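You operate a simulated robot arm through the tools that you are given. There is no shell and no other tool. Be economical: measure what you need, move in short steps, check, and stop when the job is done.

Carry out the task below with a simulated robot arm. There is one attempt and no reset: what you move stays moved.

TASK
Put the yellow padlock from the top of the wide steel bench on top of the grey metal block there. Shut the door. Fetch the small box marked "o-rings" from the top of the wide steel bench and set it on the top of the small steel table. Put the steel strainer that says "coarse" from the top of the wide steel bench in the green tray. Take the orange box from the top of the wide steel bench and put it on the black rubber disc. Stack the box that says "plugs" from the top of the wide steel bench on top of the box marked "nuts". Fetch the round brush and stand it on the block on the steel table. Do these in any order. Set down upright: round brush.

It is judged by the outcome, as a careful person would: the job done as asked, and still so three seconds after it is handed in. It fails if anything else is knocked over, pushed out of place, dropped, spilled or broken.

THE ROBOT
A 6-joint arm with a two-finger parallel gripper on a trunk, on a base that drives. Base frame: it is fixed to the floor where the robot stands at the start and does not move with it; the origin is under the middle of the robot, x ahead of it, y to its left, z up. Readings come in cm, rad, newtons and seconds.
With the tool pointing down near the work surface it reaches from about 10 to 84 cm from the robot's upright axis, wherever it stands. Its first joint turns from -2.007 to 2.007 rad. Places, roughly: black rubber disc (11x11x1 cm) [90, -160, 90]; block on the steel table (32x15 cm) [-508, -240, 96]; door [90, 60, 100]; green tray (24x17x4 cm) [70, -30, 90]; metal block [50, -50, 100]; nuts box, plugs box, white box [75, -175, 75]; orange box [100, -150, 75]; padlock [75, -25, 75]; round brush (3x3x18 cm) [-40, -260, 90]; small box [75, -25, 75]; steel strainer [100, -100, 100]; top of the small steel table [10, -250, 80]. Payload 4.2 kg.
The TCP is the grasp point between the finger pads, 2.3 cm short of the fingertips. In the tool frame z runs along the fingers and y along their closing line. The gripper opens to 9.4 cm. The fingers are 3.8 cm wide and 1 cm thick; the gripper's body (5.4 by 9.6 cm) begins 3.9 cm behind the TCP.
Orientation is that of the tool frame in the base frame, as [roll, pitch, yaw] about the fixed x, y, z axes, in that order (R = Rz(yaw) Ry(pitch) Rx(roll)). With the fingers straight down and closing along the base's y, the tool's x points along the base's -x, its y along +y and its z along -z.

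THE INTERFACE
- The arm moves only by the tool step_arm. Its argument "steps" is a list that holds one entry, the list of rows, each a list of 7 numbers: the turn, a rotation vector about the base's x, y, z in rad, then the shift along the base's x, y, z in cm, then the gripper command, from -1 (fully open) to 1 (shut), values between in proportion. In form: [[[wx, wy, wz, dx, dy, dz, claw], ...]]. A call has 1 to 8 rows; each row is the pose to reach, as a shift and turn from the pose commanded when the call began. Each row takes 0.2 s and may step no farther than 5 cm and 0.15 rad from the row before; otherwise, or with a gripper value out of range, the whole call is refused. A pose out of reach is approached as far as the arm can. The call stops where the force on the tool passes 40 N (or 10 N more than at its start, if that is more) or the arm is blocked; 0.2 s more then pass. Each finger travels about 10.8 cm/s and halts on what it meets, pressing with about 22 N; the grip force reading is that of the motor and also rises with nothing between the fingers. The clock runs only during rows and for 0.2 s after the last one: add rows that repeat a pose to give the fingers time. The reply holds the time, the measured pose of the TCP, the force on the tool along the base axes, the opening and the grip force, in the units named above and with some noise, with the torque about the TCP (base axes, N m) and any sound that the robot's microphone picked up.
- Cameras (640 x 400 px; columns grow to the right, rows downward): "scene" is now at [22.4, 14.94, 152.41]; the picture's right is [-0.53, -0.85, 0.00], its down [-0.51, 0.32, -0.79] and it looks along [0.67, -0.42, -0.61] (base axes); focal length 277 px, centre (320, 200). "wrist" rides on the gripper at [8.6, 1.6, -7.5] in the tool frame; the picture's right is [-0.18, 0.98, 0.00], its down [-0.58, -0.11, -0.81] and it looks along [-0.79, -0.15, 0.59] (tool axes); focal length 243 px, centre (320, 200). There is no depth. A picture from a camera that has moved, and an enlarged one, comes with that camera's place and axes in the base frame and with its lens. The place of the scene camera against the robot may be out by one fixed shift of up to 1.2 cm in any direction.
- camera(camera): a new picture of that camera. No time passes.
- move_column(by): slides the trunk up (or, below 0, down) by that many cm; the arm and the scene camera ride with it, the base frame stays. It gives what a move gives, with no picture.
- drive_base(legs): drives the robot by 1 to 6 legs, each [ahead, turn to the left] in cm and rad, along the robot's own axes; the way and the turn of a leg run together, so that a leg with both is an arc; at most 150 cm and 3.142 rad a leg. The arm and the cameras ride along, it lands a little off, and it stops where it bumps. It gives what a move gives.
- aim_head(pan, tilt): turns the head with the scene camera to pan (to the left, within 1.396 rad either way) and tilt (down, from -0.506 to 1.204), counted from straight ahead of the robot. It gives what a move gives.
- close_up(camera, box): a new picture of the part [left, top, right, bottom] of that camera's present view, enlarged. No time passes.
- hand_in(): hands the job in; it is judged then, once.

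Work in short steps. Places have to be worked out from the pictures, the camera data and where the tool is seen: move nearer, look again, correct. Check each grasp and each placing, and mend what went wrong. You have 196 turns and 174 pictures in all, those below and enlarged ones among them. Open the gripper and draw the arm clear of the work before you hand the job in, unless the task says otherwise; then end with one line.

The tools are called after ">>>" as name(argument=value, ...) on one line, values as JSON. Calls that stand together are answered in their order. step_arm: Moves the arm, as the interface text tells. Its arguments: {"type":"object","properties":{"steps":{"type":"array","items":{"type":"array","items":{"type":"array","items":{"type":"number"}}}}},"required":["steps"]} The other tools are called the same way: move_column (by) slides the trunk up or down; drive_base (legs) drives the base; aim_head (pan, tilt) turns the head that bears the scene camera; camera (camera) takes a picture; close_up (camera, box) takes an enlarged picture of a part of a camera's view; hand_in () hands the job in.

At the start:

```text
time: 0.0
tcp_pos: [60.01, -5.94, 133.39]
ee_rot: [3.141, 0.0, -3.141]
ft_force: [0.1, 0.2, 0.0]
torque: [-0.01, 0.01, 0.0]
grip_width: 9.39
grasp_force: 0.1
trunk travel left (down, up): [-87.5, 11.5]
robot x, y, heading: [0.33, -0.2, -0.001]
head pan, tilt: [-0.559, 0.653]
```

scene: 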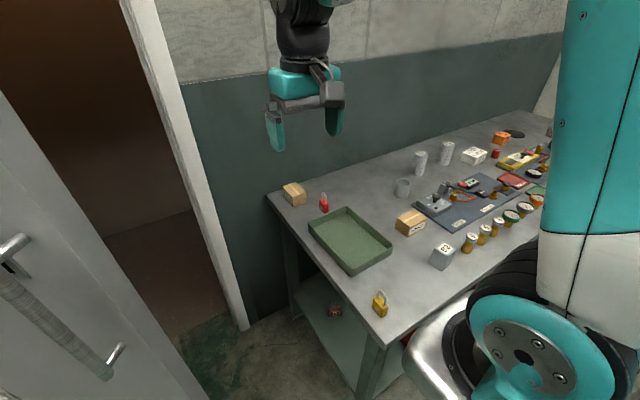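
wrist: 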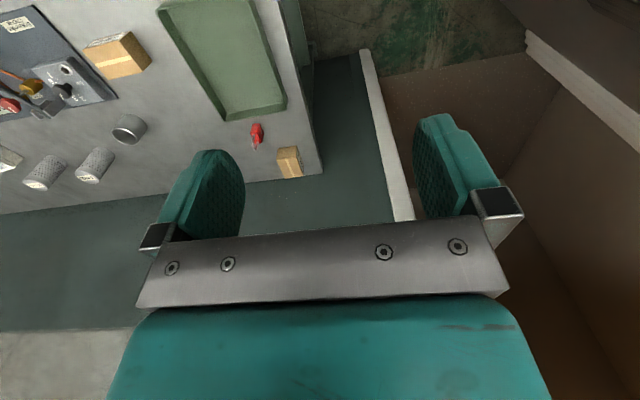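

The first picture shows the bench ahead-right and the door at left, ajar. I enlarge the bench to read labels.

>>> close_up(camera="scene", box=[260, 160, 460, 330])

>>> close_up(camera="scene", box=[380, 110, 560, 260])

>>> aim_head(pan=0.5, tilt=0.65)

```text
2.35 times, centred on (360, 245) of scene
camera zoom: at [22.4, 14.94, 152.41], right [-0.53, -0.85, 0.0], down [-0.51, 0.32, -0.79], along [0.67, -0.42, -0.61], focal length 651 px, centre (226, 94)
```

zoom: 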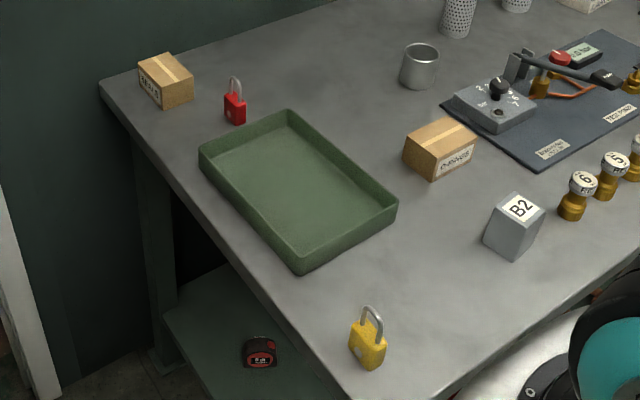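

```text
2.67 times, centred on (470, 185) of scene
camera zoom: at [22.4, 14.94, 152.41], right [-0.53, -0.85, 0.0], down [-0.51, 0.32, -0.79], along [0.67, -0.42, -0.61], focal length 738 px, centre (-80, 240)
```

zoom: 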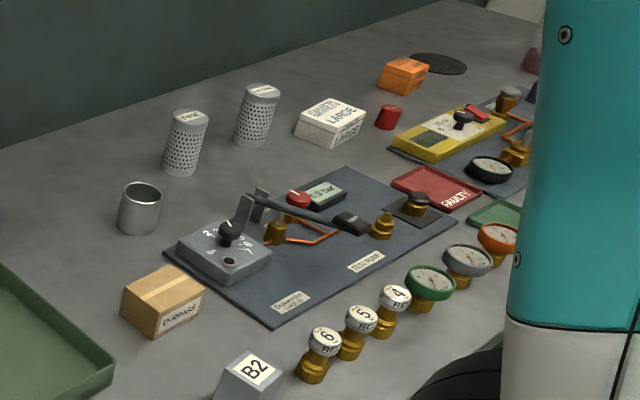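

```text
time: 1.3
tcp_pos: [59.91, -5.88, 133.44]
ee_rot: [-3.142, 0.0, 3.141]
ft_force: [0.1, 0.7, -0.3]
torque: [0.01, 0.02, 0.01]
grip_width: 9.4
grasp_force: 0.0
trunk travel left (down, up): [-87.5, 11.5]
robot x, y, heading: [-0.17, 0.07, -0.0]
head pan, tilt: [0.499, 0.649]
```

Two little cardboard boxes need label reading. I look at the door.

>>> camera(camera="scene")

>>> close_up(camera="wrist", box=[0, 0, 320, 200])

```text
169 pictures are left
camera scene: at [22.67, 23.68, 152.43], right [0.48, -0.88, 0.0], down [-0.53, -0.29, -0.8], along [0.7, 0.38, -0.6], focal length 277 px, centre (320, 200)
```

scene: 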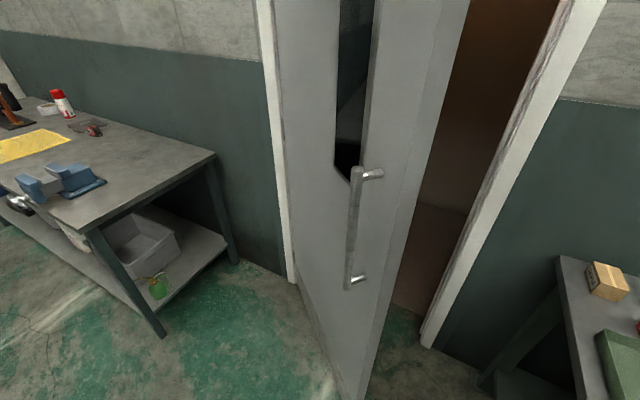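

```text
2.00 times, centred on (160, 100) of wrist
camera zoom: at [51.4, -4.25, 140.81], right [0.18, 0.98, 0.0], down [0.58, -0.11, 0.81], along [0.79, -0.15, -0.59], focal length 485 px, centre (640, 400)
```

zoom: 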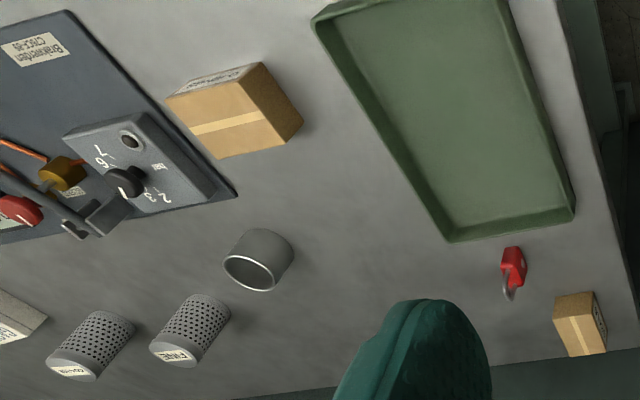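

The door hinges on the left (about [113, 94]), ajar toward me; I'll shut it later. First padlock: I aim the head at the bench's near-left corner.

>>> aim_head(pan=-0.7, tilt=0.9)

>>> step_arm(steps=[[[0, 0, 0, -3, -2, -3, -1], [0, 0, 0, -6, -4, -6, -1], [0, 0, 0, -9, -6, -9, -1], [0, 0, 0, -12, -8, -12, -1], [0, 0, 0, -15, -10, -15, -1], [0, 0, 0, -17, -11, -18, -1], [0, 0, 0, -17, -12, -21, -1]]])

>>> camera(camera="scene")

>>> camera(camera="wrist")

```text
time: 2.7
tcp_pos: [59.97, -5.93, 133.5]
ee_rot: [3.141, 0.0, -3.141]
ft_force: [-0.6, -0.2, -0.6]
torque: [-0.01, 0.01, 0.0]
grip_width: 9.42
grasp_force: 0.1
trunk travel left (down, up): [-87.5, 11.5]
robot x, y, heading: [0.24, -0.19, -0.0]
head pan, tilt: [-0.7, 0.901]
```

```text
time: 4.3
tcp_pos: [47.14, -19.78, 112.93]
ee_rot: [3.141, 0.0, 3.141]
ft_force: [-0.5, 0.7, 0.3]
torque: [-0.04, -0.01, -0.04]
grip_width: 9.41
grasp_force: 0.1
out of reach, approached as far as the arm can: row 5, 6, 7
trunk travel left (down, up): [-87.5, 11.5]
robot x, y, heading: [0.22, 0.21, 0.002]
head pan, tilt: [-0.7, 0.901]
```

```text
167 pictures are left
camera scene: at [20.76, 14.7, 150.39], right [-0.64, -0.76, 0.0], down [-0.6, 0.5, -0.62], along [0.48, -0.4, -0.78], focal length 277 px, centre (320, 200)
```

scene: 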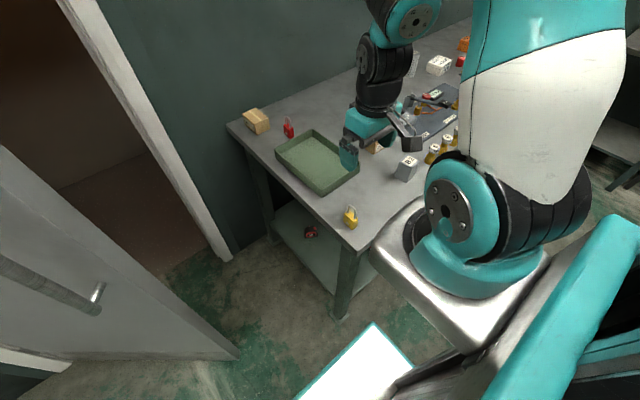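

```text
166 pictures are left
camera wrist: at [38.47, -18.13, 120.38], right [0.18, 0.98, 0.0], down [0.58, -0.11, 0.81], along [0.79, -0.15, -0.59], focal length 243 px, centre (320, 200)
```

wrist: 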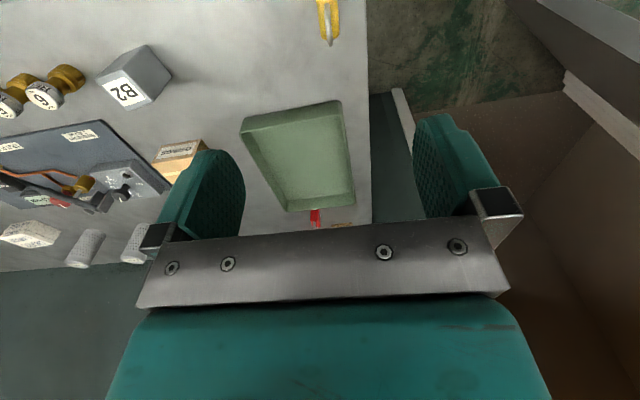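

Padlock is at about [48.5, -19, 87–92], right below the tool. I lower the trunk 10 cm and look.

>>> move_column(by=-10)

>>> camera(camera="wrist")

```text
time: 5.6
tcp_pos: [47.11, -19.77, 102.98]
ee_rot: [-3.141, -0.002, -3.141]
ft_force: [0.0, 0.3, 0.3]
torque: [-0.01, -0.04, 0.0]
grip_width: 9.4
grasp_force: 0.0
trunk travel left (down, up): [-77.5, 21.5]
robot x, y, heading: [-0.11, -0.13, -0.004]
head pan, tilt: [-0.7, 0.901]
```

```text
165 pictures are left
camera wrist: at [38.53, -18.13, 110.39], right [0.18, 0.98, 0.0], down [0.58, -0.11, 0.81], along [0.79, -0.15, -0.59], focal length 243 px, centre (320, 200)
```

wrist: 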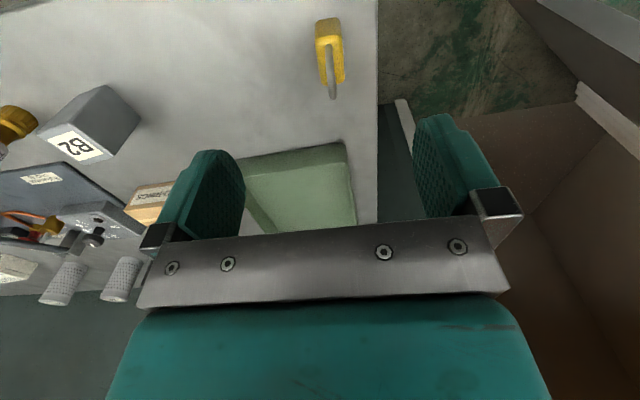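

I enlarge the padlock.

>>> close_up(camera="wrist", box=[260, 0, 400, 110])

>>> close_up(camera="scene", box=[310, 180, 390, 250])

```text
3.64 times, centred on (330, 55) of wrist
camera zoom: at [38.53, -18.13, 110.39], right [0.18, 0.98, 0.0], down [0.58, -0.11, 0.81], along [0.79, -0.15, -0.59], focal length 882 px, centre (284, 727)
```

zoom: 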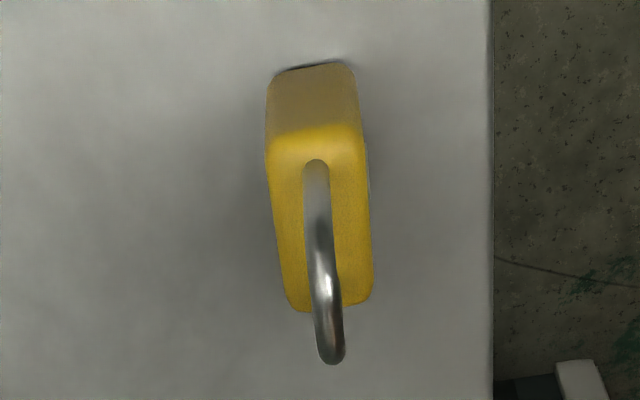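

```text
5.71 times, centred on (350, 215) of scene
camera zoom: at [20.82, 14.67, 140.38], right [-0.64, -0.76, 0.0], down [-0.6, 0.5, -0.62], along [0.48, -0.4, -0.78], focal length 1581 px, centre (149, 114)
```

zoom: 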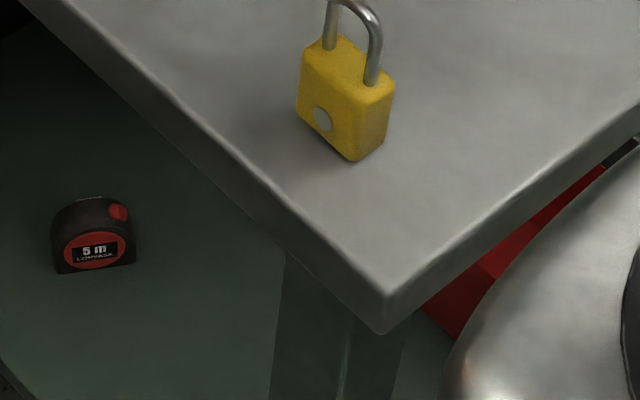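

Padlock body centre ≈ [47.4, -18.9], top ≈ 90.7, shackle top ≈ 94.5, thin along y. I align and lower the trunk with fingers astride.

>>> step_arm(steps=[[[0, 0, 0, 0.2, 0.9, 0, -1], [0, 0, 0, 0.2, 0.9, 0, -1]]])

>>> move_column(by=-8)

>>> camera(camera="wrist")

>>> close_up(camera="scene", box=[290, 100, 450, 220])

```text
time: 6.2
tcp_pos: [47.54, -19.02, 103.02]
ee_rot: [3.141, -0.004, -3.141]
ft_force: [-0.2, -0.2, 0.0]
torque: [0.04, -0.02, 0.02]
grip_width: 9.39
grasp_force: 0.0
trunk travel left (down, up): [-77.5, 21.5]
robot x, y, heading: [0.19, -0.06, 0.0]
head pan, tilt: [-0.7, 0.901]
```

```text
time: 7.4
tcp_pos: [47.45, -18.99, 94.9]
ee_rot: [-3.139, -0.005, 3.141]
ft_force: [0.2, -0.1, 1.0]
torque: [-0.02, -0.02, 0.04]
grip_width: 9.4
grasp_force: 0.1
trunk travel left (down, up): [-69.5, 29.5]
robot x, y, heading: [-0.09, -0.14, 0.005]
head pan, tilt: [-0.7, 0.901]
```

```text
162 pictures are left
camera wrist: at [38.83, -17.28, 102.44], right [0.18, 0.98, 0.0], down [0.58, -0.11, 0.8], along [0.79, -0.15, -0.59], focal length 243 px, centre (320, 200)
```

wrist: 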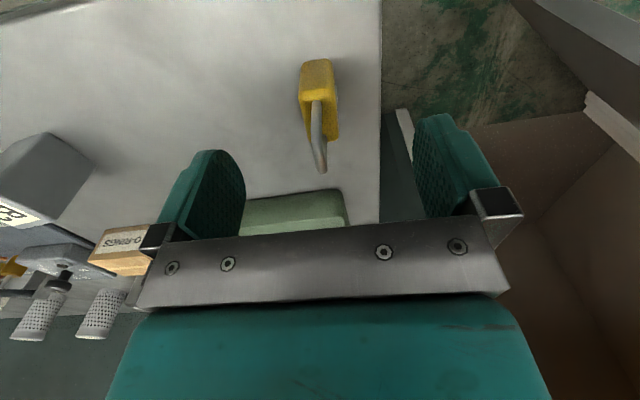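

```text
3.33 times, centred on (370, 160) of scene
camera zoom: at [20.82, 14.67, 132.38], right [-0.64, -0.76, 0.0], down [-0.6, 0.5, -0.62], along [0.48, -0.4, -0.78], focal length 922 px, centre (153, 333)
```

zoom: 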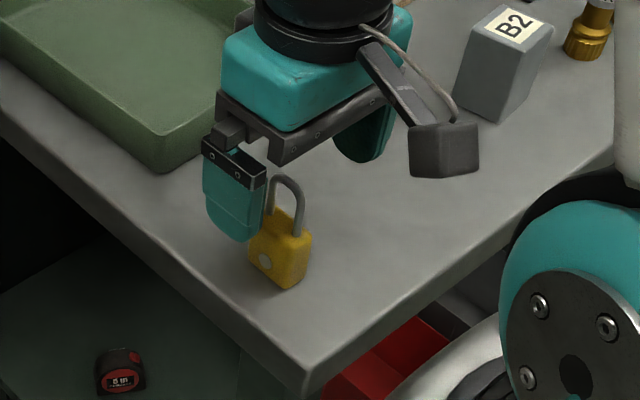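

The box by the gauge board reads "O-RINGS". I lower 3.6 cm and close on the padlock body.

>>> step_arm(steps=[[[0, 0, 0, 0, 0, -2, -1], [0, 0, 0, 0, 0.15, -3.6, -1], [0, 0, 0, 0, 0.15, -3.6, 0], [0, 0, 0, 0, 0.15, -3.6, 0.6], [0, 0, 0, 0, 0.15, -3.6, 0.8], [0, 0, 0, 0, 0.15, -3.6, 0.9], [0, 0, 0, 0, 0.15, -3.6, 0.9]]])

>>> camera(camera="wrist")

```text
time: 9.0
tcp_pos: [47.6, -18.78, 91.35]
ee_rot: [3.14, -0.006, 3.141]
ft_force: [0.2, -0.4, 0.2]
torque: [-0.01, 0.0, 0.03]
grip_width: 2.16
grasp_force: 22.0
trunk travel left (down, up): [-69.5, 29.5]
robot x, y, heading: [0.07, 0.29, -0.005]
head pan, tilt: [-0.7, 0.901]
```

```text
160 pictures are left
camera wrist: at [38.99, -17.12, 98.83], right [0.18, 0.98, 0.0], down [0.59, -0.11, 0.8], along [0.79, -0.15, -0.6], focal length 243 px, centre (320, 200)
```

wrist: 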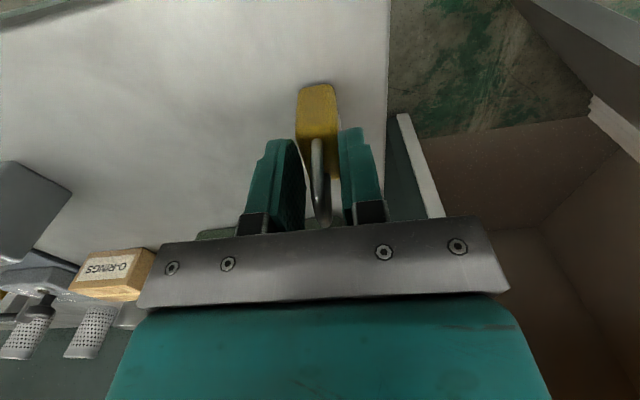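

Gripped (2.16 cm). I lift with the trunk and look for the block.

>>> move_column(by=14)

>>> step_arm(steps=[[[0, 0, 0, 0, -4, 0, 0.9], [0, 0, 0, 0, -8, 0, 0.9], [0, 0, 0, 0, -12, 0, 0.9], [0, 0, 0, 0, -15, 0, 0.9]]])

>>> camera(camera="wrist")

>>> camera(camera="scene")

```text
time: 10.7
tcp_pos: [47.62, -18.79, 105.39]
ee_rot: [3.14, -0.006, -3.14]
ft_force: [-0.4, 0.1, -1.4]
torque: [0.01, 0.0, 0.0]
grip_width: 2.16
grasp_force: 22.2
trunk travel left (down, up): [-83.5, 15.5]
robot x, y, heading: [-0.03, 0.04, -0.003]
head pan, tilt: [-0.7, 0.901]
```

```text
time: 11.7
tcp_pos: [47.52, -33.69, 105.05]
ee_rot: [3.14, -0.006, -3.139]
ft_force: [-1.3, 0.5, -0.3]
torque: [-0.01, 0.03, 0.0]
grip_width: 2.16
grasp_force: 22.3
trunk travel left (down, up): [-83.5, 15.5]
robot x, y, heading: [-0.57, -0.05, 0.004]
head pan, tilt: [-0.7, 0.901]
```

```text
159 pictures are left
camera wrist: at [38.95, -32.09, 112.58], right [0.18, 0.98, 0.0], down [0.59, -0.11, 0.8], along [0.79, -0.15, -0.6], focal length 243 px, centre (320, 200)
```

wrist: 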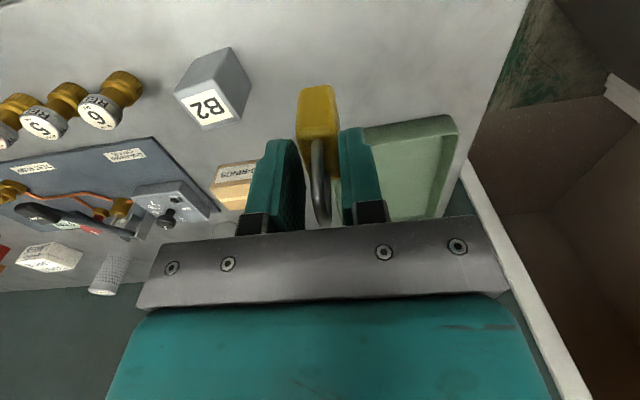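

```text
158 pictures are left
camera scene: at [20.83, 14.7, 146.38], right [-0.64, -0.77, 0.0], down [-0.6, 0.5, -0.62], along [0.48, -0.4, -0.78], focal length 277 px, centre (320, 200)
```

scene: 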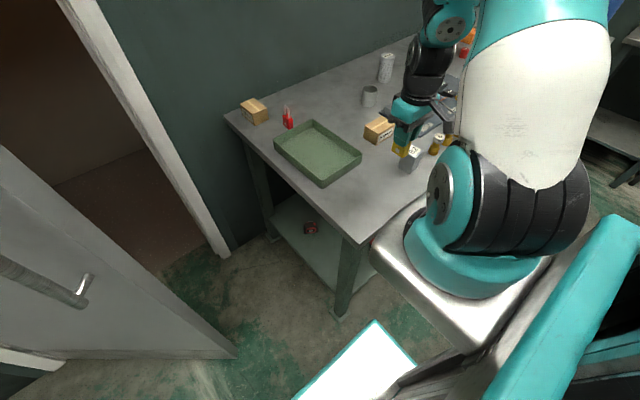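

I enlarge the block for its dimensions.

>>> close_up(camera="wrist", box=[150, 30, 278, 140])

```text
3.64 times, centred on (214, 85) of wrist
camera zoom: at [38.95, -32.09, 112.58], right [0.18, 0.98, 0.0], down [0.59, -0.11, 0.8], along [0.79, -0.15, -0.6], focal length 882 px, centre (706, 618)
```

zoom: 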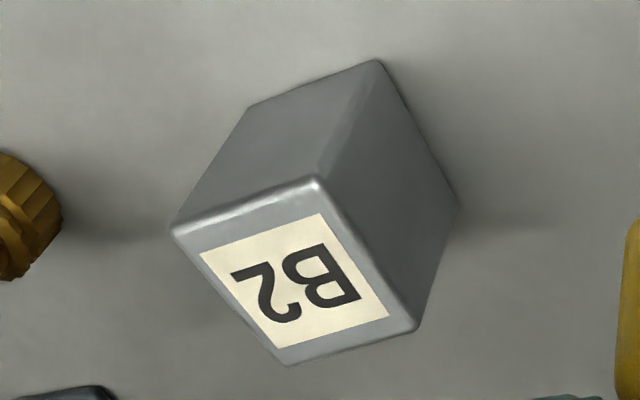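

Block: centre ≈ [49.3, -44.3], top z ≈ 93.1, turned ~0.1 rad. Padlock bottom is 4.4 below the TCP; I move over and lower to about 98.2 first.

>>> step_arm(steps=[[[0, 0, 0.03, 1, -4, 0, 0.9], [0, 0, 0.06, 2, -8, 0, 0.9], [0, 0, 0.1, 2, -10.6, 0, 0.9], [0, 0, 0.1, 2, -10.6, -3, 0.9], [0, 0, 0.1, 2, -10.6, -5.8, 0.9], [0, 0, 0.1, 2, -10.6, -5.8, 0.9]]])

>>> camera(camera="wrist")

>>> close_up(camera="scene", box=[360, 90, 480, 200])

```text
time: 13.1
tcp_pos: [49.64, -44.1, 99.53]
ee_rot: [3.14, -0.006, -3.043]
ft_force: [-0.7, 0.0, -1.5]
torque: [0.02, -0.01, 0.0]
grip_width: 2.15
grasp_force: 22.0
trunk travel left (down, up): [-83.5, 15.5]
robot x, y, heading: [0.06, -0.21, 0.001]
head pan, tilt: [-0.7, 0.901]
```

```text
156 pictures are left
camera wrist: at [40.94, -43.3, 106.97], right [0.08, 1.0, 0.0], down [0.59, -0.05, 0.8], along [0.8, -0.07, -0.6], focal length 243 px, centre (320, 200)
```

wrist: 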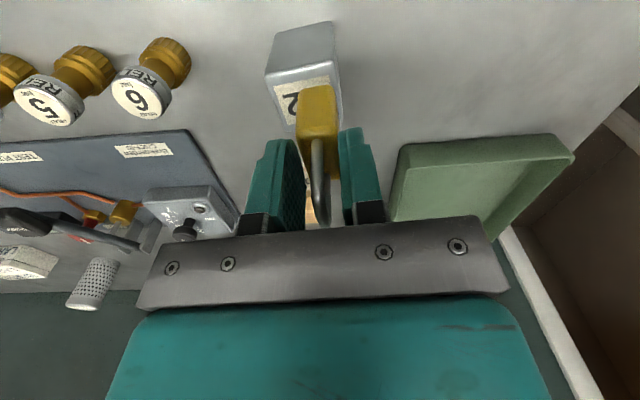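

```text
3.64 times, centred on (420, 145) of scene
camera zoom: at [20.82, 14.66, 146.38], right [-0.64, -0.76, 0.0], down [-0.6, 0.5, -0.62], along [0.48, -0.4, -0.78], focal length 1006 px, centre (-44, 400)
```

zoom: 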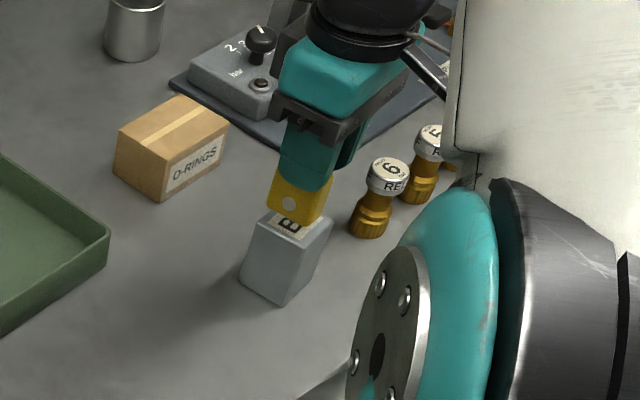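

Padlock is ~0.6 cm to the left of the block's middle; I correct and lower until contact, then open.

>>> step_arm(steps=[[[0, 0, 0, 0.2, -0.6, 0, 0.9], [0, 0, 0, 0.2, -0.6, -1.0, 0.9], [0, 0, 0, 0.2, -0.6, -1.5, 0.9], [0, 0, 0, 0.2, -0.6, -1.8, 0.9]]])

>>> camera(camera="wrist")

>>> close_up(camera="scene", box=[400, 120, 480, 180])

```text
time: 14.1
tcp_pos: [49.88, -44.89, 97.79]
ee_rot: [3.141, -0.002, -3.038]
ft_force: [0.3, 4.5, 17.3]
torque: [0.15, -0.03, -0.01]
grip_width: 2.16
grasp_force: 21.7
trunk travel left (down, up): [-83.5, 15.5]
robot x, y, heading: [-0.28, 0.07, -0.003]
head pan, tilt: [-0.7, 0.901]
```

```text
154 pictures are left
camera wrist: at [41.14, -44.16, 105.29], right [0.08, 1.0, 0.0], down [0.59, -0.05, 0.8], along [0.8, -0.07, -0.59], focal length 243 px, centre (320, 200)
```

wrist: 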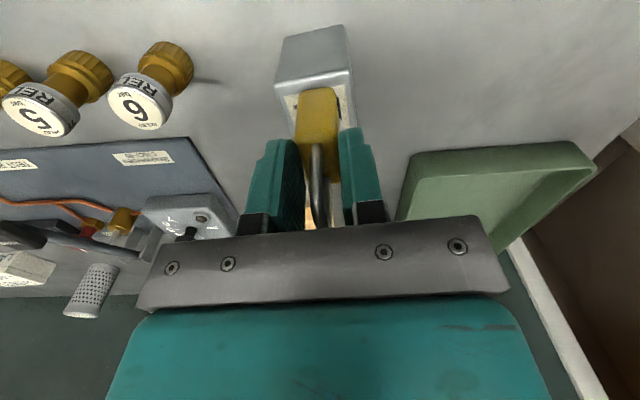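

```text
6.67 times, centred on (440, 150) of scene
camera zoom: at [20.77, 14.74, 146.42], right [-0.64, -0.77, 0.0], down [-0.6, 0.5, -0.62], along [0.48, -0.4, -0.78], focal length 1845 px, centre (-480, 533)
```

zoom: 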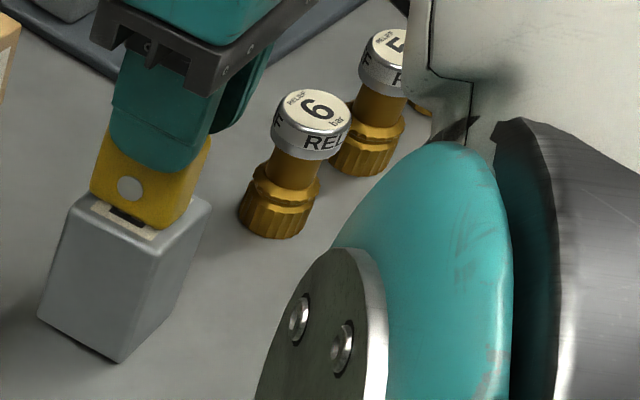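

In contact and centred. I open partly and rise.

>>> step_arm(steps=[[[0, 0, 0, 0, 0, 0, 0.4], [0, 0, 0, 0, 0, 0, 0.1], [0, 0, 0, 0, 0, 0, 0.0], [0, 0, 0, 0, 0, 2, 0.0], [0, 0, 0, 0, 0, 5, 0.0], [0, 0, 0, 0, 0, 8, -1]]])

>>> camera(camera="wrist")

```text
time: 15.5
tcp_pos: [49.67, -44.91, 105.8]
ee_rot: [3.14, -0.005, -3.043]
ft_force: [-0.2, -1.0, -0.2]
torque: [0.01, -0.01, 0.01]
grip_width: 9.43
grasp_force: 0.1
trunk travel left (down, up): [-83.5, 15.5]
robot x, y, heading: [-0.18, -0.02, 0.0]
head pan, tilt: [-0.7, 0.901]
```

```text
152 pictures are left
camera wrist: at [41.06, -44.16, 113.29], right [0.08, 1.0, 0.0], down [0.59, -0.05, 0.8], along [0.8, -0.07, -0.6], focal length 243 px, centre (320, 200)
```

wrist: 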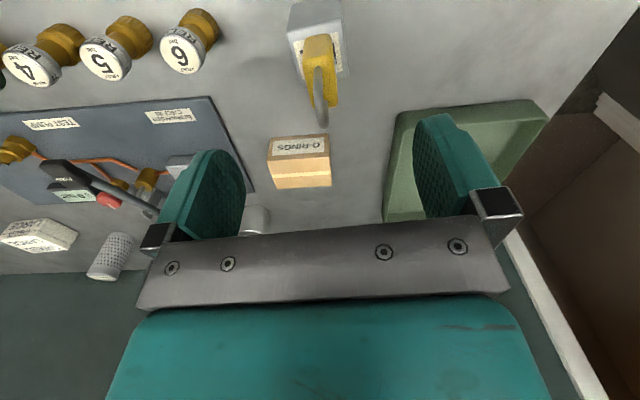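

Padlock stands on the block. Next the strainer ("coarse" one of two at about [87,-76] / [87,-94]); I raise the trunk and drive along the bench.

>>> move_column(by=15)

>>> drive_base(legs=[[0, -1.45], [65, 0], [0, 1.45]])

>>> camera(camera="scene")

>>> camera(camera="wrist")

```text
time: 17.2
tcp_pos: [49.82, -44.82, 120.76]
ee_rot: [3.138, -0.004, -3.041]
ft_force: [0.4, 0.8, -1.1]
torque: [0.01, -0.02, 0.01]
grip_width: 9.39
grasp_force: 0.2
trunk travel left (down, up): [-98.5, 0.5]
robot x, y, heading: [0.04, 0.13, 0.005]
head pan, tilt: [-0.7, 0.901]
```

```text
time: 28.0
tcp_pos: [56.92, -108.12, 120.78]
ee_rot: [3.14, -0.006, -3.029]
ft_force: [-0.3, 0.8, -0.3]
torque: [-0.02, -0.02, 0.0]
grip_width: 9.42
grasp_force: 0.1
trunk travel left (down, up): [-98.5, 0.5]
robot x, y, heading: [6.59, -64.08, 0.012]
head pan, tilt: [-0.7, 0.901]
```

```text
151 pictures are left
camera scene: at [27.22, -48.81, 161.38], right [-0.64, -0.77, 0.0], down [-0.61, 0.5, -0.62], along [0.48, -0.39, -0.78], focal length 277 px, centre (320, 200)
```

scene: 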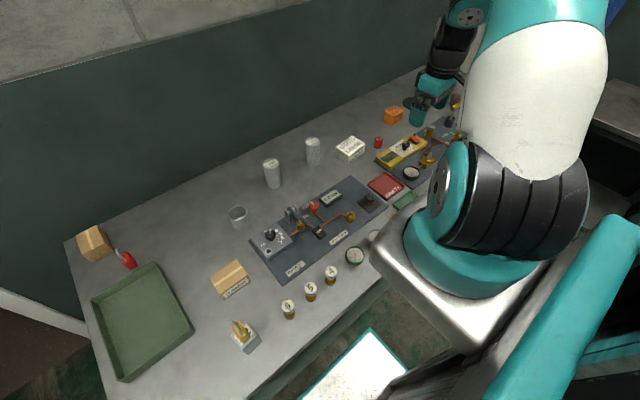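

```text
150 pictures are left
camera wrist: at [48.12, -107.38, 128.28], right [0.07, 1.0, 0.0], down [0.59, -0.04, 0.8], along [0.8, -0.06, -0.6], focal length 243 px, centre (320, 200)
```

wrist: 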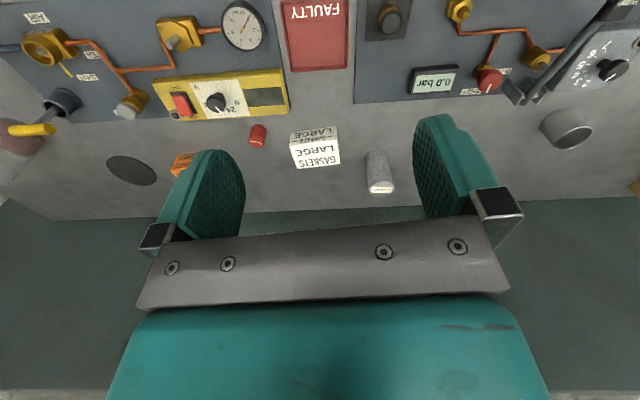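

Everything clear. I enlarge the strainers in the scene view.

>>> close_up(camera="scene", box=[220, 120, 340, 220])

>>> close_up(camera="wrist", box=[340, 120, 440, 200])

```text
4.00 times, centred on (280, 170) of scene
camera zoom: at [27.22, -48.81, 161.38], right [-0.64, -0.77, 0.0], down [-0.61, 0.5, -0.62], along [0.48, -0.39, -0.78], focal length 1107 px, centre (480, 320)
```

zoom: 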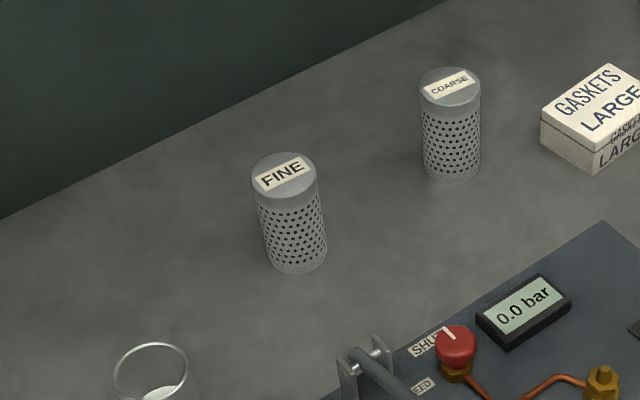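

```text
5.00 times, centred on (390, 160) of wrist
camera zoom: at [48.12, -107.38, 128.28], right [0.07, 1.0, 0.0], down [0.59, -0.04, 0.8], along [0.8, -0.06, -0.6], focal length 1213 px, centre (-30, 400)
```

zoom: 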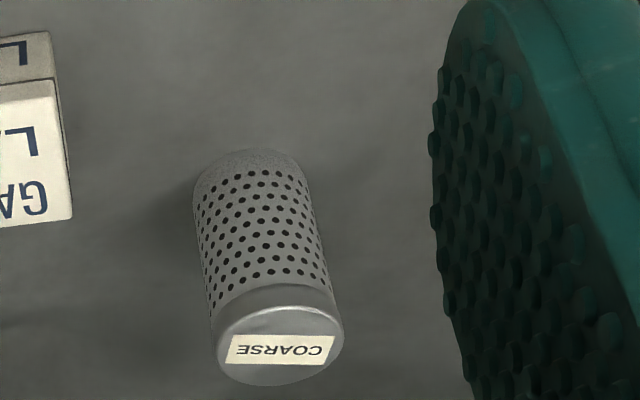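

"COARSE" is the right-hand strainer, about [87.4, -97.4], top z ≈ 96.7, ⌀5. I drive a little nearer.

>>> drive_base(legs=[[0, -1.4], [22, 0], [0, 1.39]])

>>> move_column(by=-8)

>>> step_arm(steps=[[[0, 0, -0.02, 2, 4, 0, -1], [0, 0, -0.04, 4, 8, 0, -1], [0, 0, -0.06, 6, 12, 0, -1], [0, 0, -0.08, 8, 16, 0, -1], [0, 0, -0.1, 10, 20, 0, -1], [0, 0, -0.1, 12, 24, 0, -1], [0, 0, -0.1, 14, 28, 0, -1], [0, 0, -0.1, 14, 30, 0, -1]]])

>>> camera(camera="wrist")

```text
time: 36.6
tcp_pos: [59.26, -130.25, 120.78]
ee_rot: [3.139, -0.004, -3.054]
ft_force: [-0.1, -0.2, -0.1]
torque: [0.04, -0.01, 0.02]
grip_width: 9.42
grasp_force: 0.0
trunk travel left (down, up): [-98.5, 0.5]
robot x, y, heading: [9.78, -84.65, -0.011]
head pan, tilt: [-0.7, 0.901]
```

```text
time: 37.7
tcp_pos: [59.22, -130.32, 112.82]
ee_rot: [3.14, -0.004, -3.054]
ft_force: [1.2, 1.4, 0.1]
torque: [0.02, 0.01, -0.01]
grip_width: 9.38
grasp_force: 0.1
trunk travel left (down, up): [-90.5, 8.5]
robot x, y, heading: [10.16, -84.67, -0.013]
head pan, tilt: [-0.7, 0.901]
```

```text
time: 39.5
tcp_pos: [73.31, -100.26, 112.64]
ee_rot: [3.139, -0.006, 3.13]
ft_force: [0.1, -0.7, -0.1]
torque: [0.0, -0.01, 0.02]
grip_width: 9.42
grasp_force: 0.1
trunk travel left (down, up): [-90.5, 8.5]
robot x, y, heading: [10.06, -84.96, -0.01]
head pan, tilt: [-0.7, 0.901]
```

```text
147 pictures are left
camera wrist: at [64.72, -98.48, 120.2], right [0.2, 0.98, 0.0], down [0.58, -0.12, 0.8], along [0.79, -0.16, -0.6], focal length 243 px, centre (320, 200)
```

wrist: 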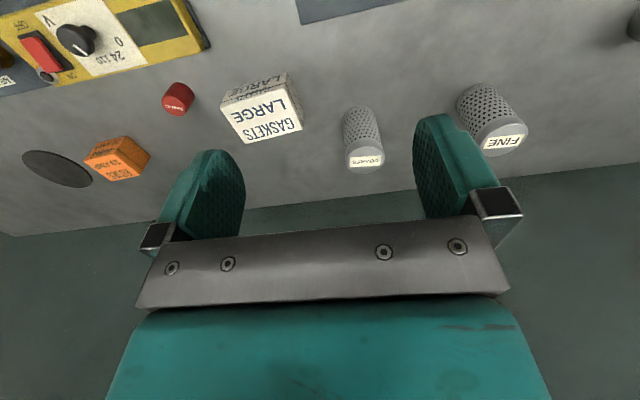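

Strainer centre ≈ [87.7, -97.0]. I move above, descend to just above the cap and look.

>>> step_arm(steps=[[[0, 0, 0, 4.5, 1, 0, -1], [0, 0, 0, 9, 2, 0, -1], [0, 0, 0, 13, 3.1, 0, -1], [0, 0, 0, 14.4, 3.2, -3, -1], [0, 0, 0, 14.4, 3.2, -7, -1], [0, 0, 0, 14.4, 3.2, -11, -1]]])

>>> camera(camera="wrist")

```text
time: 40.9
tcp_pos: [87.62, -96.87, 101.73]
ee_rot: [-3.141, -0.003, 3.129]
ft_force: [-0.5, -0.5, 0.2]
torque: [-0.01, -0.01, 0.01]
grip_width: 9.42
grasp_force: 0.1
trunk travel left (down, up): [-90.5, 8.5]
robot x, y, heading: [9.91, -84.71, -0.017]
head pan, tilt: [-0.7, 0.901]
```

```text
146 pictures are left
camera wrist: at [79.14, -95.1, 109.21], right [0.2, 0.98, 0.0], down [0.58, -0.12, 0.8], along [0.79, -0.16, -0.59], focal length 243 px, centre (320, 200)
```

wrist: 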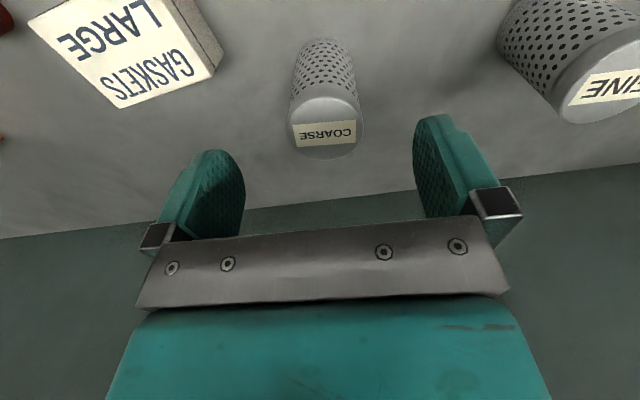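

Centred; I lower to z 94.3 and close.

>>> step_arm(steps=[[[0, 0, 0, 0.5, 0.2, -4, -1], [0, 0, 0, 0.5, 0.2, -7.4, -1], [0, 0, 0, 0.5, 0.2, -7.4, -0.4], [0, 0, 0, 0.5, 0.2, -7.4, 0.2], [0, 0, 0, 0.5, 0.2, -7.4, 0.4], [0, 0, 0, 0.5, 0.2, -7.4, 0.4]]])

>>> camera(camera="wrist")

```text
time: 42.3
tcp_pos: [88.11, -96.81, 94.37]
ee_rot: [3.14, -0.004, 3.13]
ft_force: [1.4, -0.8, 0.6]
torque: [0.03, -0.17, -0.04]
grip_width: 5.52
grasp_force: 22.0
trunk travel left (down, up): [-90.5, 8.5]
robot x, y, heading: [9.97, -84.94, -0.01]
head pan, tilt: [-0.7, 0.901]
```

```text
145 pictures are left
camera wrist: at [79.56, -95.14, 101.83], right [0.2, 0.98, 0.0], down [0.58, -0.12, 0.8], along [0.79, -0.16, -0.59], focal length 243 px, centre (320, 200)
```

wrist: 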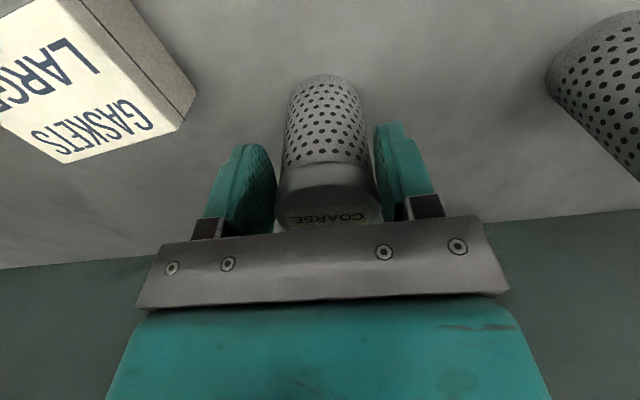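

Grip holds (5.5 cm). I lift it and check it comes up whole.

>>> step_arm(steps=[[[0, 0, 0, 0, 0, 3, 0.4], [0, 0, 0, 0, 0, 7, 0.4], [0, 0, 0, -2, 0, 11, 0.4], [0, 0, 0, -5, 0, 14, 0.4]]])

>>> move_column(by=8)

>>> camera(camera="wrist")

>>> drive_base(legs=[[0, 1.57], [40, 0], [0, -1.57]])

>>> camera(camera="scene")

>>> camera(camera="wrist")

```text
time: 43.3
tcp_pos: [83.31, -96.7, 108.34]
ee_rot: [3.139, -0.007, 3.131]
ft_force: [1.0, 0.5, -0.3]
torque: [0.01, 0.01, -0.01]
grip_width: 2.81
grasp_force: 0.0
trunk travel left (down, up): [-90.5, 8.5]
robot x, y, heading: [10.02, -84.76, -0.011]
head pan, tilt: [-0.7, 0.901]
```

```text
time: 44.5
tcp_pos: [83.3, -96.75, 116.4]
ee_rot: [3.139, -0.004, 3.13]
ft_force: [0.5, 0.2, 1.6]
torque: [-0.01, 0.0, -0.02]
grip_width: 2.82
grasp_force: 0.1
trunk travel left (down, up): [-98.5, 0.5]
robot x, y, heading: [9.84, -85.06, -0.011]
head pan, tilt: [-0.7, 0.901]
```

```text
144 pictures are left
camera wrist: at [74.76, -94.97, 123.79], right [0.2, 0.98, 0.0], down [0.58, -0.12, 0.8], along [0.79, -0.16, -0.6], focal length 243 px, centre (320, 200)
```

wrist: 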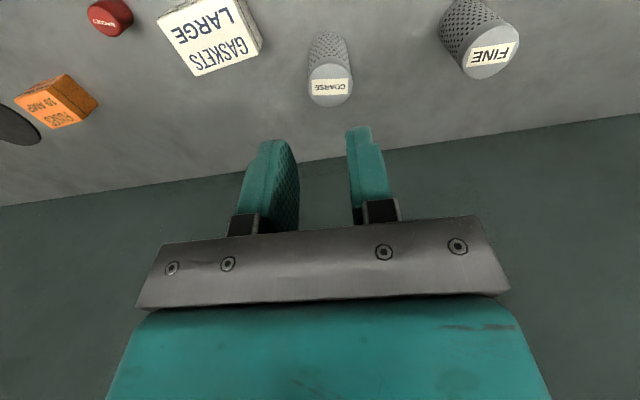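

```text
time: 51.7
tcp_pos: [35.07, 25.3, 116.2]
ee_rot: [3.14, -0.005, -1.744]
ft_force: [-0.1, 1.0, 0.6]
torque: [0.02, 0.01, -0.01]
grip_width: 2.83
grasp_force: 0.1
trunk travel left (down, up): [-98.5, 0.5]
robot x, y, heading: [11.81, -45.04, 1.402]
head pan, tilt: [-0.7, 0.901]
stopped in leg 3: the robot was blocked; the commanded pose is now the measured one
```

```text
143 pictures are left
camera scene: at [0.44, -21.94, 161.38], right [0.64, -0.76, 0.0], down [-0.6, -0.51, -0.62], along [0.47, 0.4, -0.78], focal length 277 px, centre (320, 200)
```

scene: 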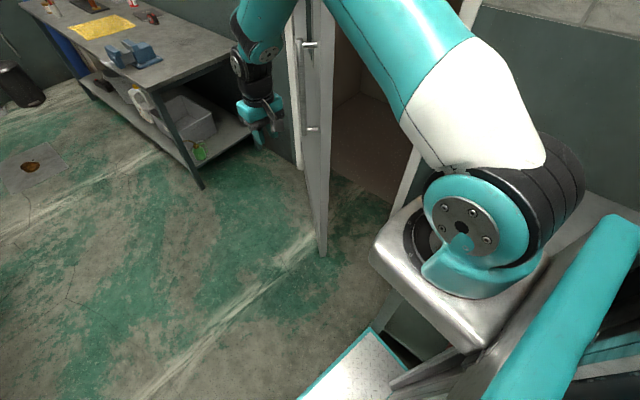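

```text
142 pictures are left
camera wrist: at [32.08, 17.08, 123.78], right [-0.94, 0.35, 0.0], down [0.21, 0.56, 0.8], along [0.28, 0.75, -0.6], focal length 243 px, centre (320, 200)
```

wrist: 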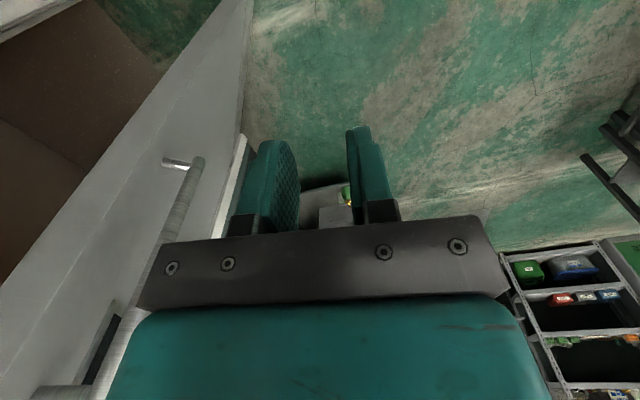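

The strainer slipped out of the grip (I had gripped off-centre) but it still stands in place. The return turn was blocked, near the door handle; I look at it.

>>> aim_head(pan=-0.35, tilt=0.55)

>>> camera(camera="scene")

```text
time: 52.5
tcp_pos: [35.19, 25.32, 116.27]
ee_rot: [3.139, -0.006, -1.746]
ft_force: [0.0, 0.1, 0.4]
torque: [0.03, 0.03, 0.01]
grip_width: 2.82
grasp_force: 0.0
trunk travel left (down, up): [-98.5, 0.5]
robot x, y, heading: [11.2, -45.01, 1.402]
head pan, tilt: [-0.351, 0.55]
```

```text
141 pictures are left
camera scene: at [-0.85, -19.03, 164.3], right [0.87, -0.5, 0.0], down [-0.26, -0.45, -0.85], along [0.42, 0.74, -0.52], focal length 277 px, centre (320, 200)
```

scene: 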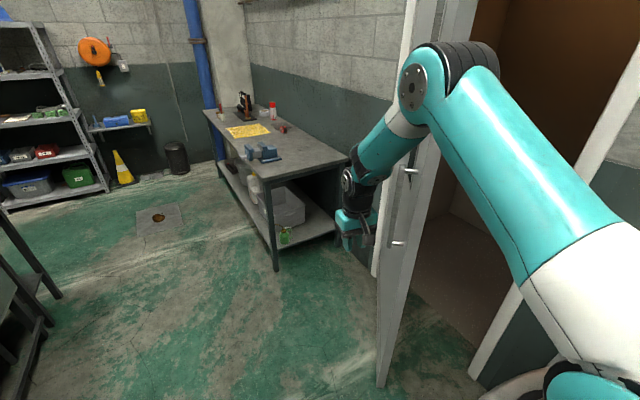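

The elbow likely met the door's free edge at ≈[66,30]. Since I'm here I'll do the door now: turn back left, draw the arm in, then go round to the door's face.

>>> drive_base(legs=[[0, 0.17]])

>>> step_arm(steps=[[[0, 0, 0, 0, -4, 0, 1], [0, 0, 0, 0, -8, 0, 1], [0, 0, 0, 0, -12, 0, 1], [0, 0, 0, 0, -16, 0, 1], [0, 0, 0, 0, -20, 0, 1]]])

>>> camera(camera="scene")

```text
time: 53.6
tcp_pos: [23.22, 28.14, 116.26]
ee_rot: [3.139, -0.007, -1.58]
ft_force: [0.6, -0.6, -0.3]
torque: [0.0, 0.0, -0.01]
grip_width: 2.8
grasp_force: 0.0
trunk travel left (down, up): [-98.5, 0.5]
robot x, y, heading: [11.52, -45.35, 1.563]
head pan, tilt: [-0.351, 0.55]
```

```text
time: 54.8
tcp_pos: [23.35, 8.35, 116.49]
ee_rot: [3.139, -0.006, -1.58]
ft_force: [-0.1, -0.2, -0.8]
torque: [-0.02, -0.01, 0.03]
grip_width: 0.01
grasp_force: 21.9
trunk travel left (down, up): [-98.5, 0.5]
robot x, y, heading: [11.34, -45.11, 1.565]
head pan, tilt: [-0.351, 0.55]
```

```text
140 pictures are left
camera scene: at [-5.0, -21.35, 164.31], right [0.94, -0.35, 0.0], down [-0.18, -0.49, -0.85], along [0.3, 0.8, -0.52], focal length 277 px, centre (320, 200)
```

scene: 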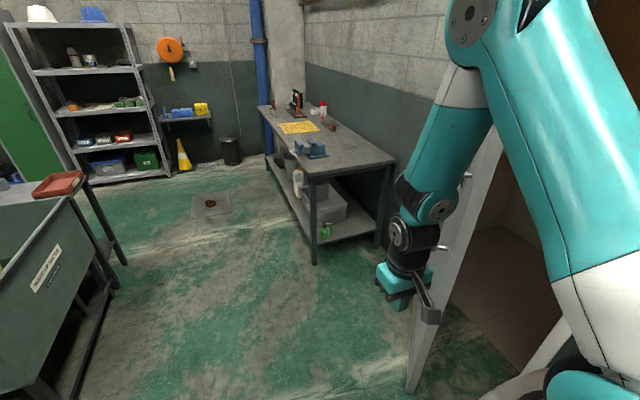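

I drive up on the left side, away from the door, and turn to face it.

>>> drive_base(legs=[[0, 0.22], [105, 0], [0, -1.0], [0, -1.2]])

>>> aim_head(pan=0.1, tilt=0.6)

>>> camera(camera="scene")

>>> camera(camera="wrist")

```text
time: 56.3
tcp_pos: [19.92, 10.89, 114.37]
ee_rot: [3.065, 0.009, -1.367]
ft_force: [1.9, 0.0, 0.1]
torque: [0.05, 0.16, -0.03]
grip_width: 0.0
grasp_force: 22.3
trunk travel left (down, up): [-98.5, 0.5]
robot x, y, heading: [11.35, -44.98, 1.768]
head pan, tilt: [-0.351, 0.55]
stopped in leg 2: the robot was blocked; the commanded pose is now the measured one
```

```text
time: 57.2
tcp_pos: [19.0, 10.79, 114.69]
ee_rot: [3.07, 0.008, -1.356]
ft_force: [-0.5, 0.2, 0.4]
torque: [0.01, 0.0, 0.01]
grip_width: 0.01
grasp_force: 21.6
trunk travel left (down, up): [-98.5, 0.5]
robot x, y, heading: [11.08, -45.11, 1.772]
head pan, tilt: [0.099, 0.6]
```

```text
139 pictures are left
camera scene: at [-19.64, -26.63, 163.62], right [0.95, 0.3, 0.04], down [0.2, -0.53, -0.82], along [-0.23, 0.79, -0.57], focal length 277 px, centre (320, 200)
```

scene: 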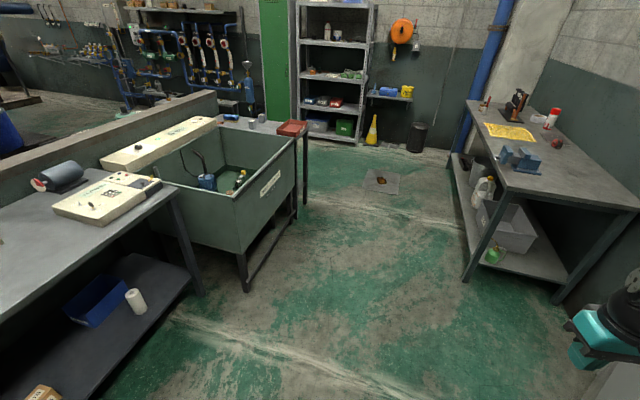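

```text
138 pictures are left
camera wrist: at [19.81, 2.0, 122.16], right [-1.0, -0.03, 0.07], down [0.04, 0.6, 0.8], along [-0.07, 0.8, -0.59], focal length 243 px, centre (320, 200)
```

wrist: 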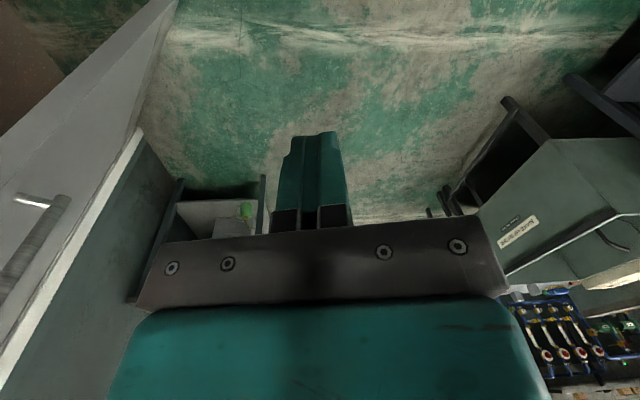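

I'm blocked and the pictures show a slight tilt of the robot; I look down around the base to see the cause.

>>> aim_head(pan=-1.3, tilt=1.0)

>>> camera(camera="scene")

>>> aim_head(pan=0.4, tilt=1.2)

>>> camera(camera="scene")

```text
time: 58.8
tcp_pos: [19.04, 10.7, 114.71]
ee_rot: [3.07, 0.009, -1.356]
ft_force: [-0.4, -0.3, -0.1]
torque: [-0.02, -0.02, -0.01]
grip_width: 0.0
grasp_force: 22.3
trunk travel left (down, up): [-98.5, 0.5]
robot x, y, heading: [10.75, -44.89, 1.775]
head pan, tilt: [-1.3, 1.0]
```

```text
137 pictures are left
camera scene: at [-10.57, -31.8, 160.7], right [0.46, -0.89, 0.01], down [-0.73, -0.38, -0.57], along [0.51, 0.25, -0.82], focal length 277 px, centre (320, 200)
```

scene: 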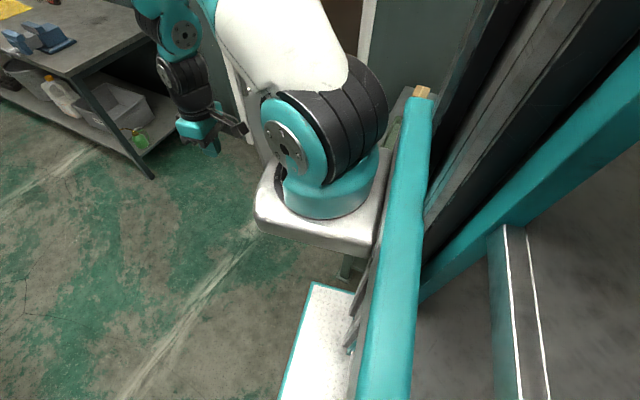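

```text
time: 60.5
tcp_pos: [19.04, 10.94, 114.59]
ee_rot: [3.069, 0.009, -1.357]
ft_force: [0.1, 0.6, 0.4]
torque: [0.0, -0.01, -0.01]
grip_width: 0.0
grasp_force: 22.2
trunk travel left (down, up): [-98.5, 0.5]
robot x, y, heading: [10.94, -44.98, 1.773]
head pan, tilt: [0.4, 1.201]
```

```text
136 pictures are left
camera scene: at [-19.73, -30.29, 159.15], right [0.82, 0.57, 0.03], down [0.54, -0.77, -0.35], along [-0.18, 0.3, -0.94], focal length 277 px, centre (320, 200)
```

scene: 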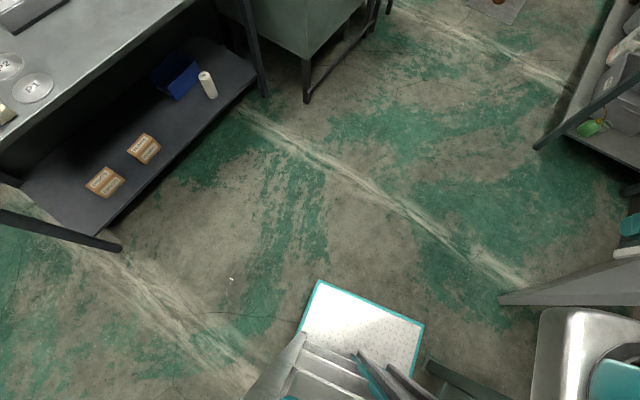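

Perhaps the base met the bench leg while turned off square. I turn back square to the bench and check whether the tilt goes away.

>>> drive_base(legs=[[0, -0.2]])

>>> camera(camera="scene")

```text
time: 61.2
tcp_pos: [26.56, 11.92, 112.39]
ee_rot: [3.01, 0.015, -1.371]
ft_force: [1.9, -0.4, 0.8]
torque: [0.01, 0.04, 0.02]
grip_width: 0.0
grasp_force: 21.5
trunk travel left (down, up): [-98.5, 0.5]
robot x, y, heading: [11.02, -44.64, 1.755]
head pan, tilt: [0.4, 1.201]
stopped in leg 1: the robot was blocked; the commanded pose is now the measured one
```

```text
135 pictures are left
camera scene: at [-18.25, -29.25, 159.24], right [0.83, 0.55, 0.02], down [0.52, -0.78, -0.35], along [-0.18, 0.31, -0.94], focal length 277 px, centre (320, 200)
```

scene: 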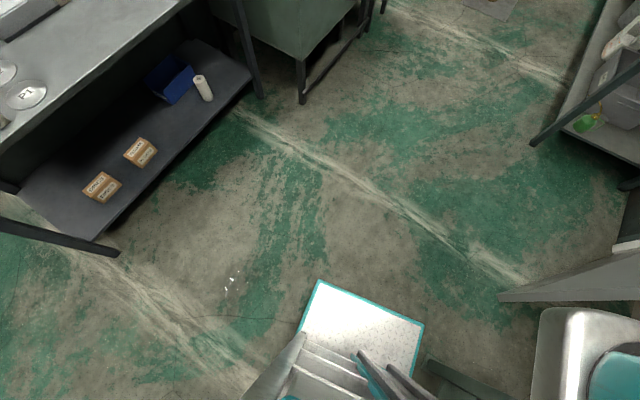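

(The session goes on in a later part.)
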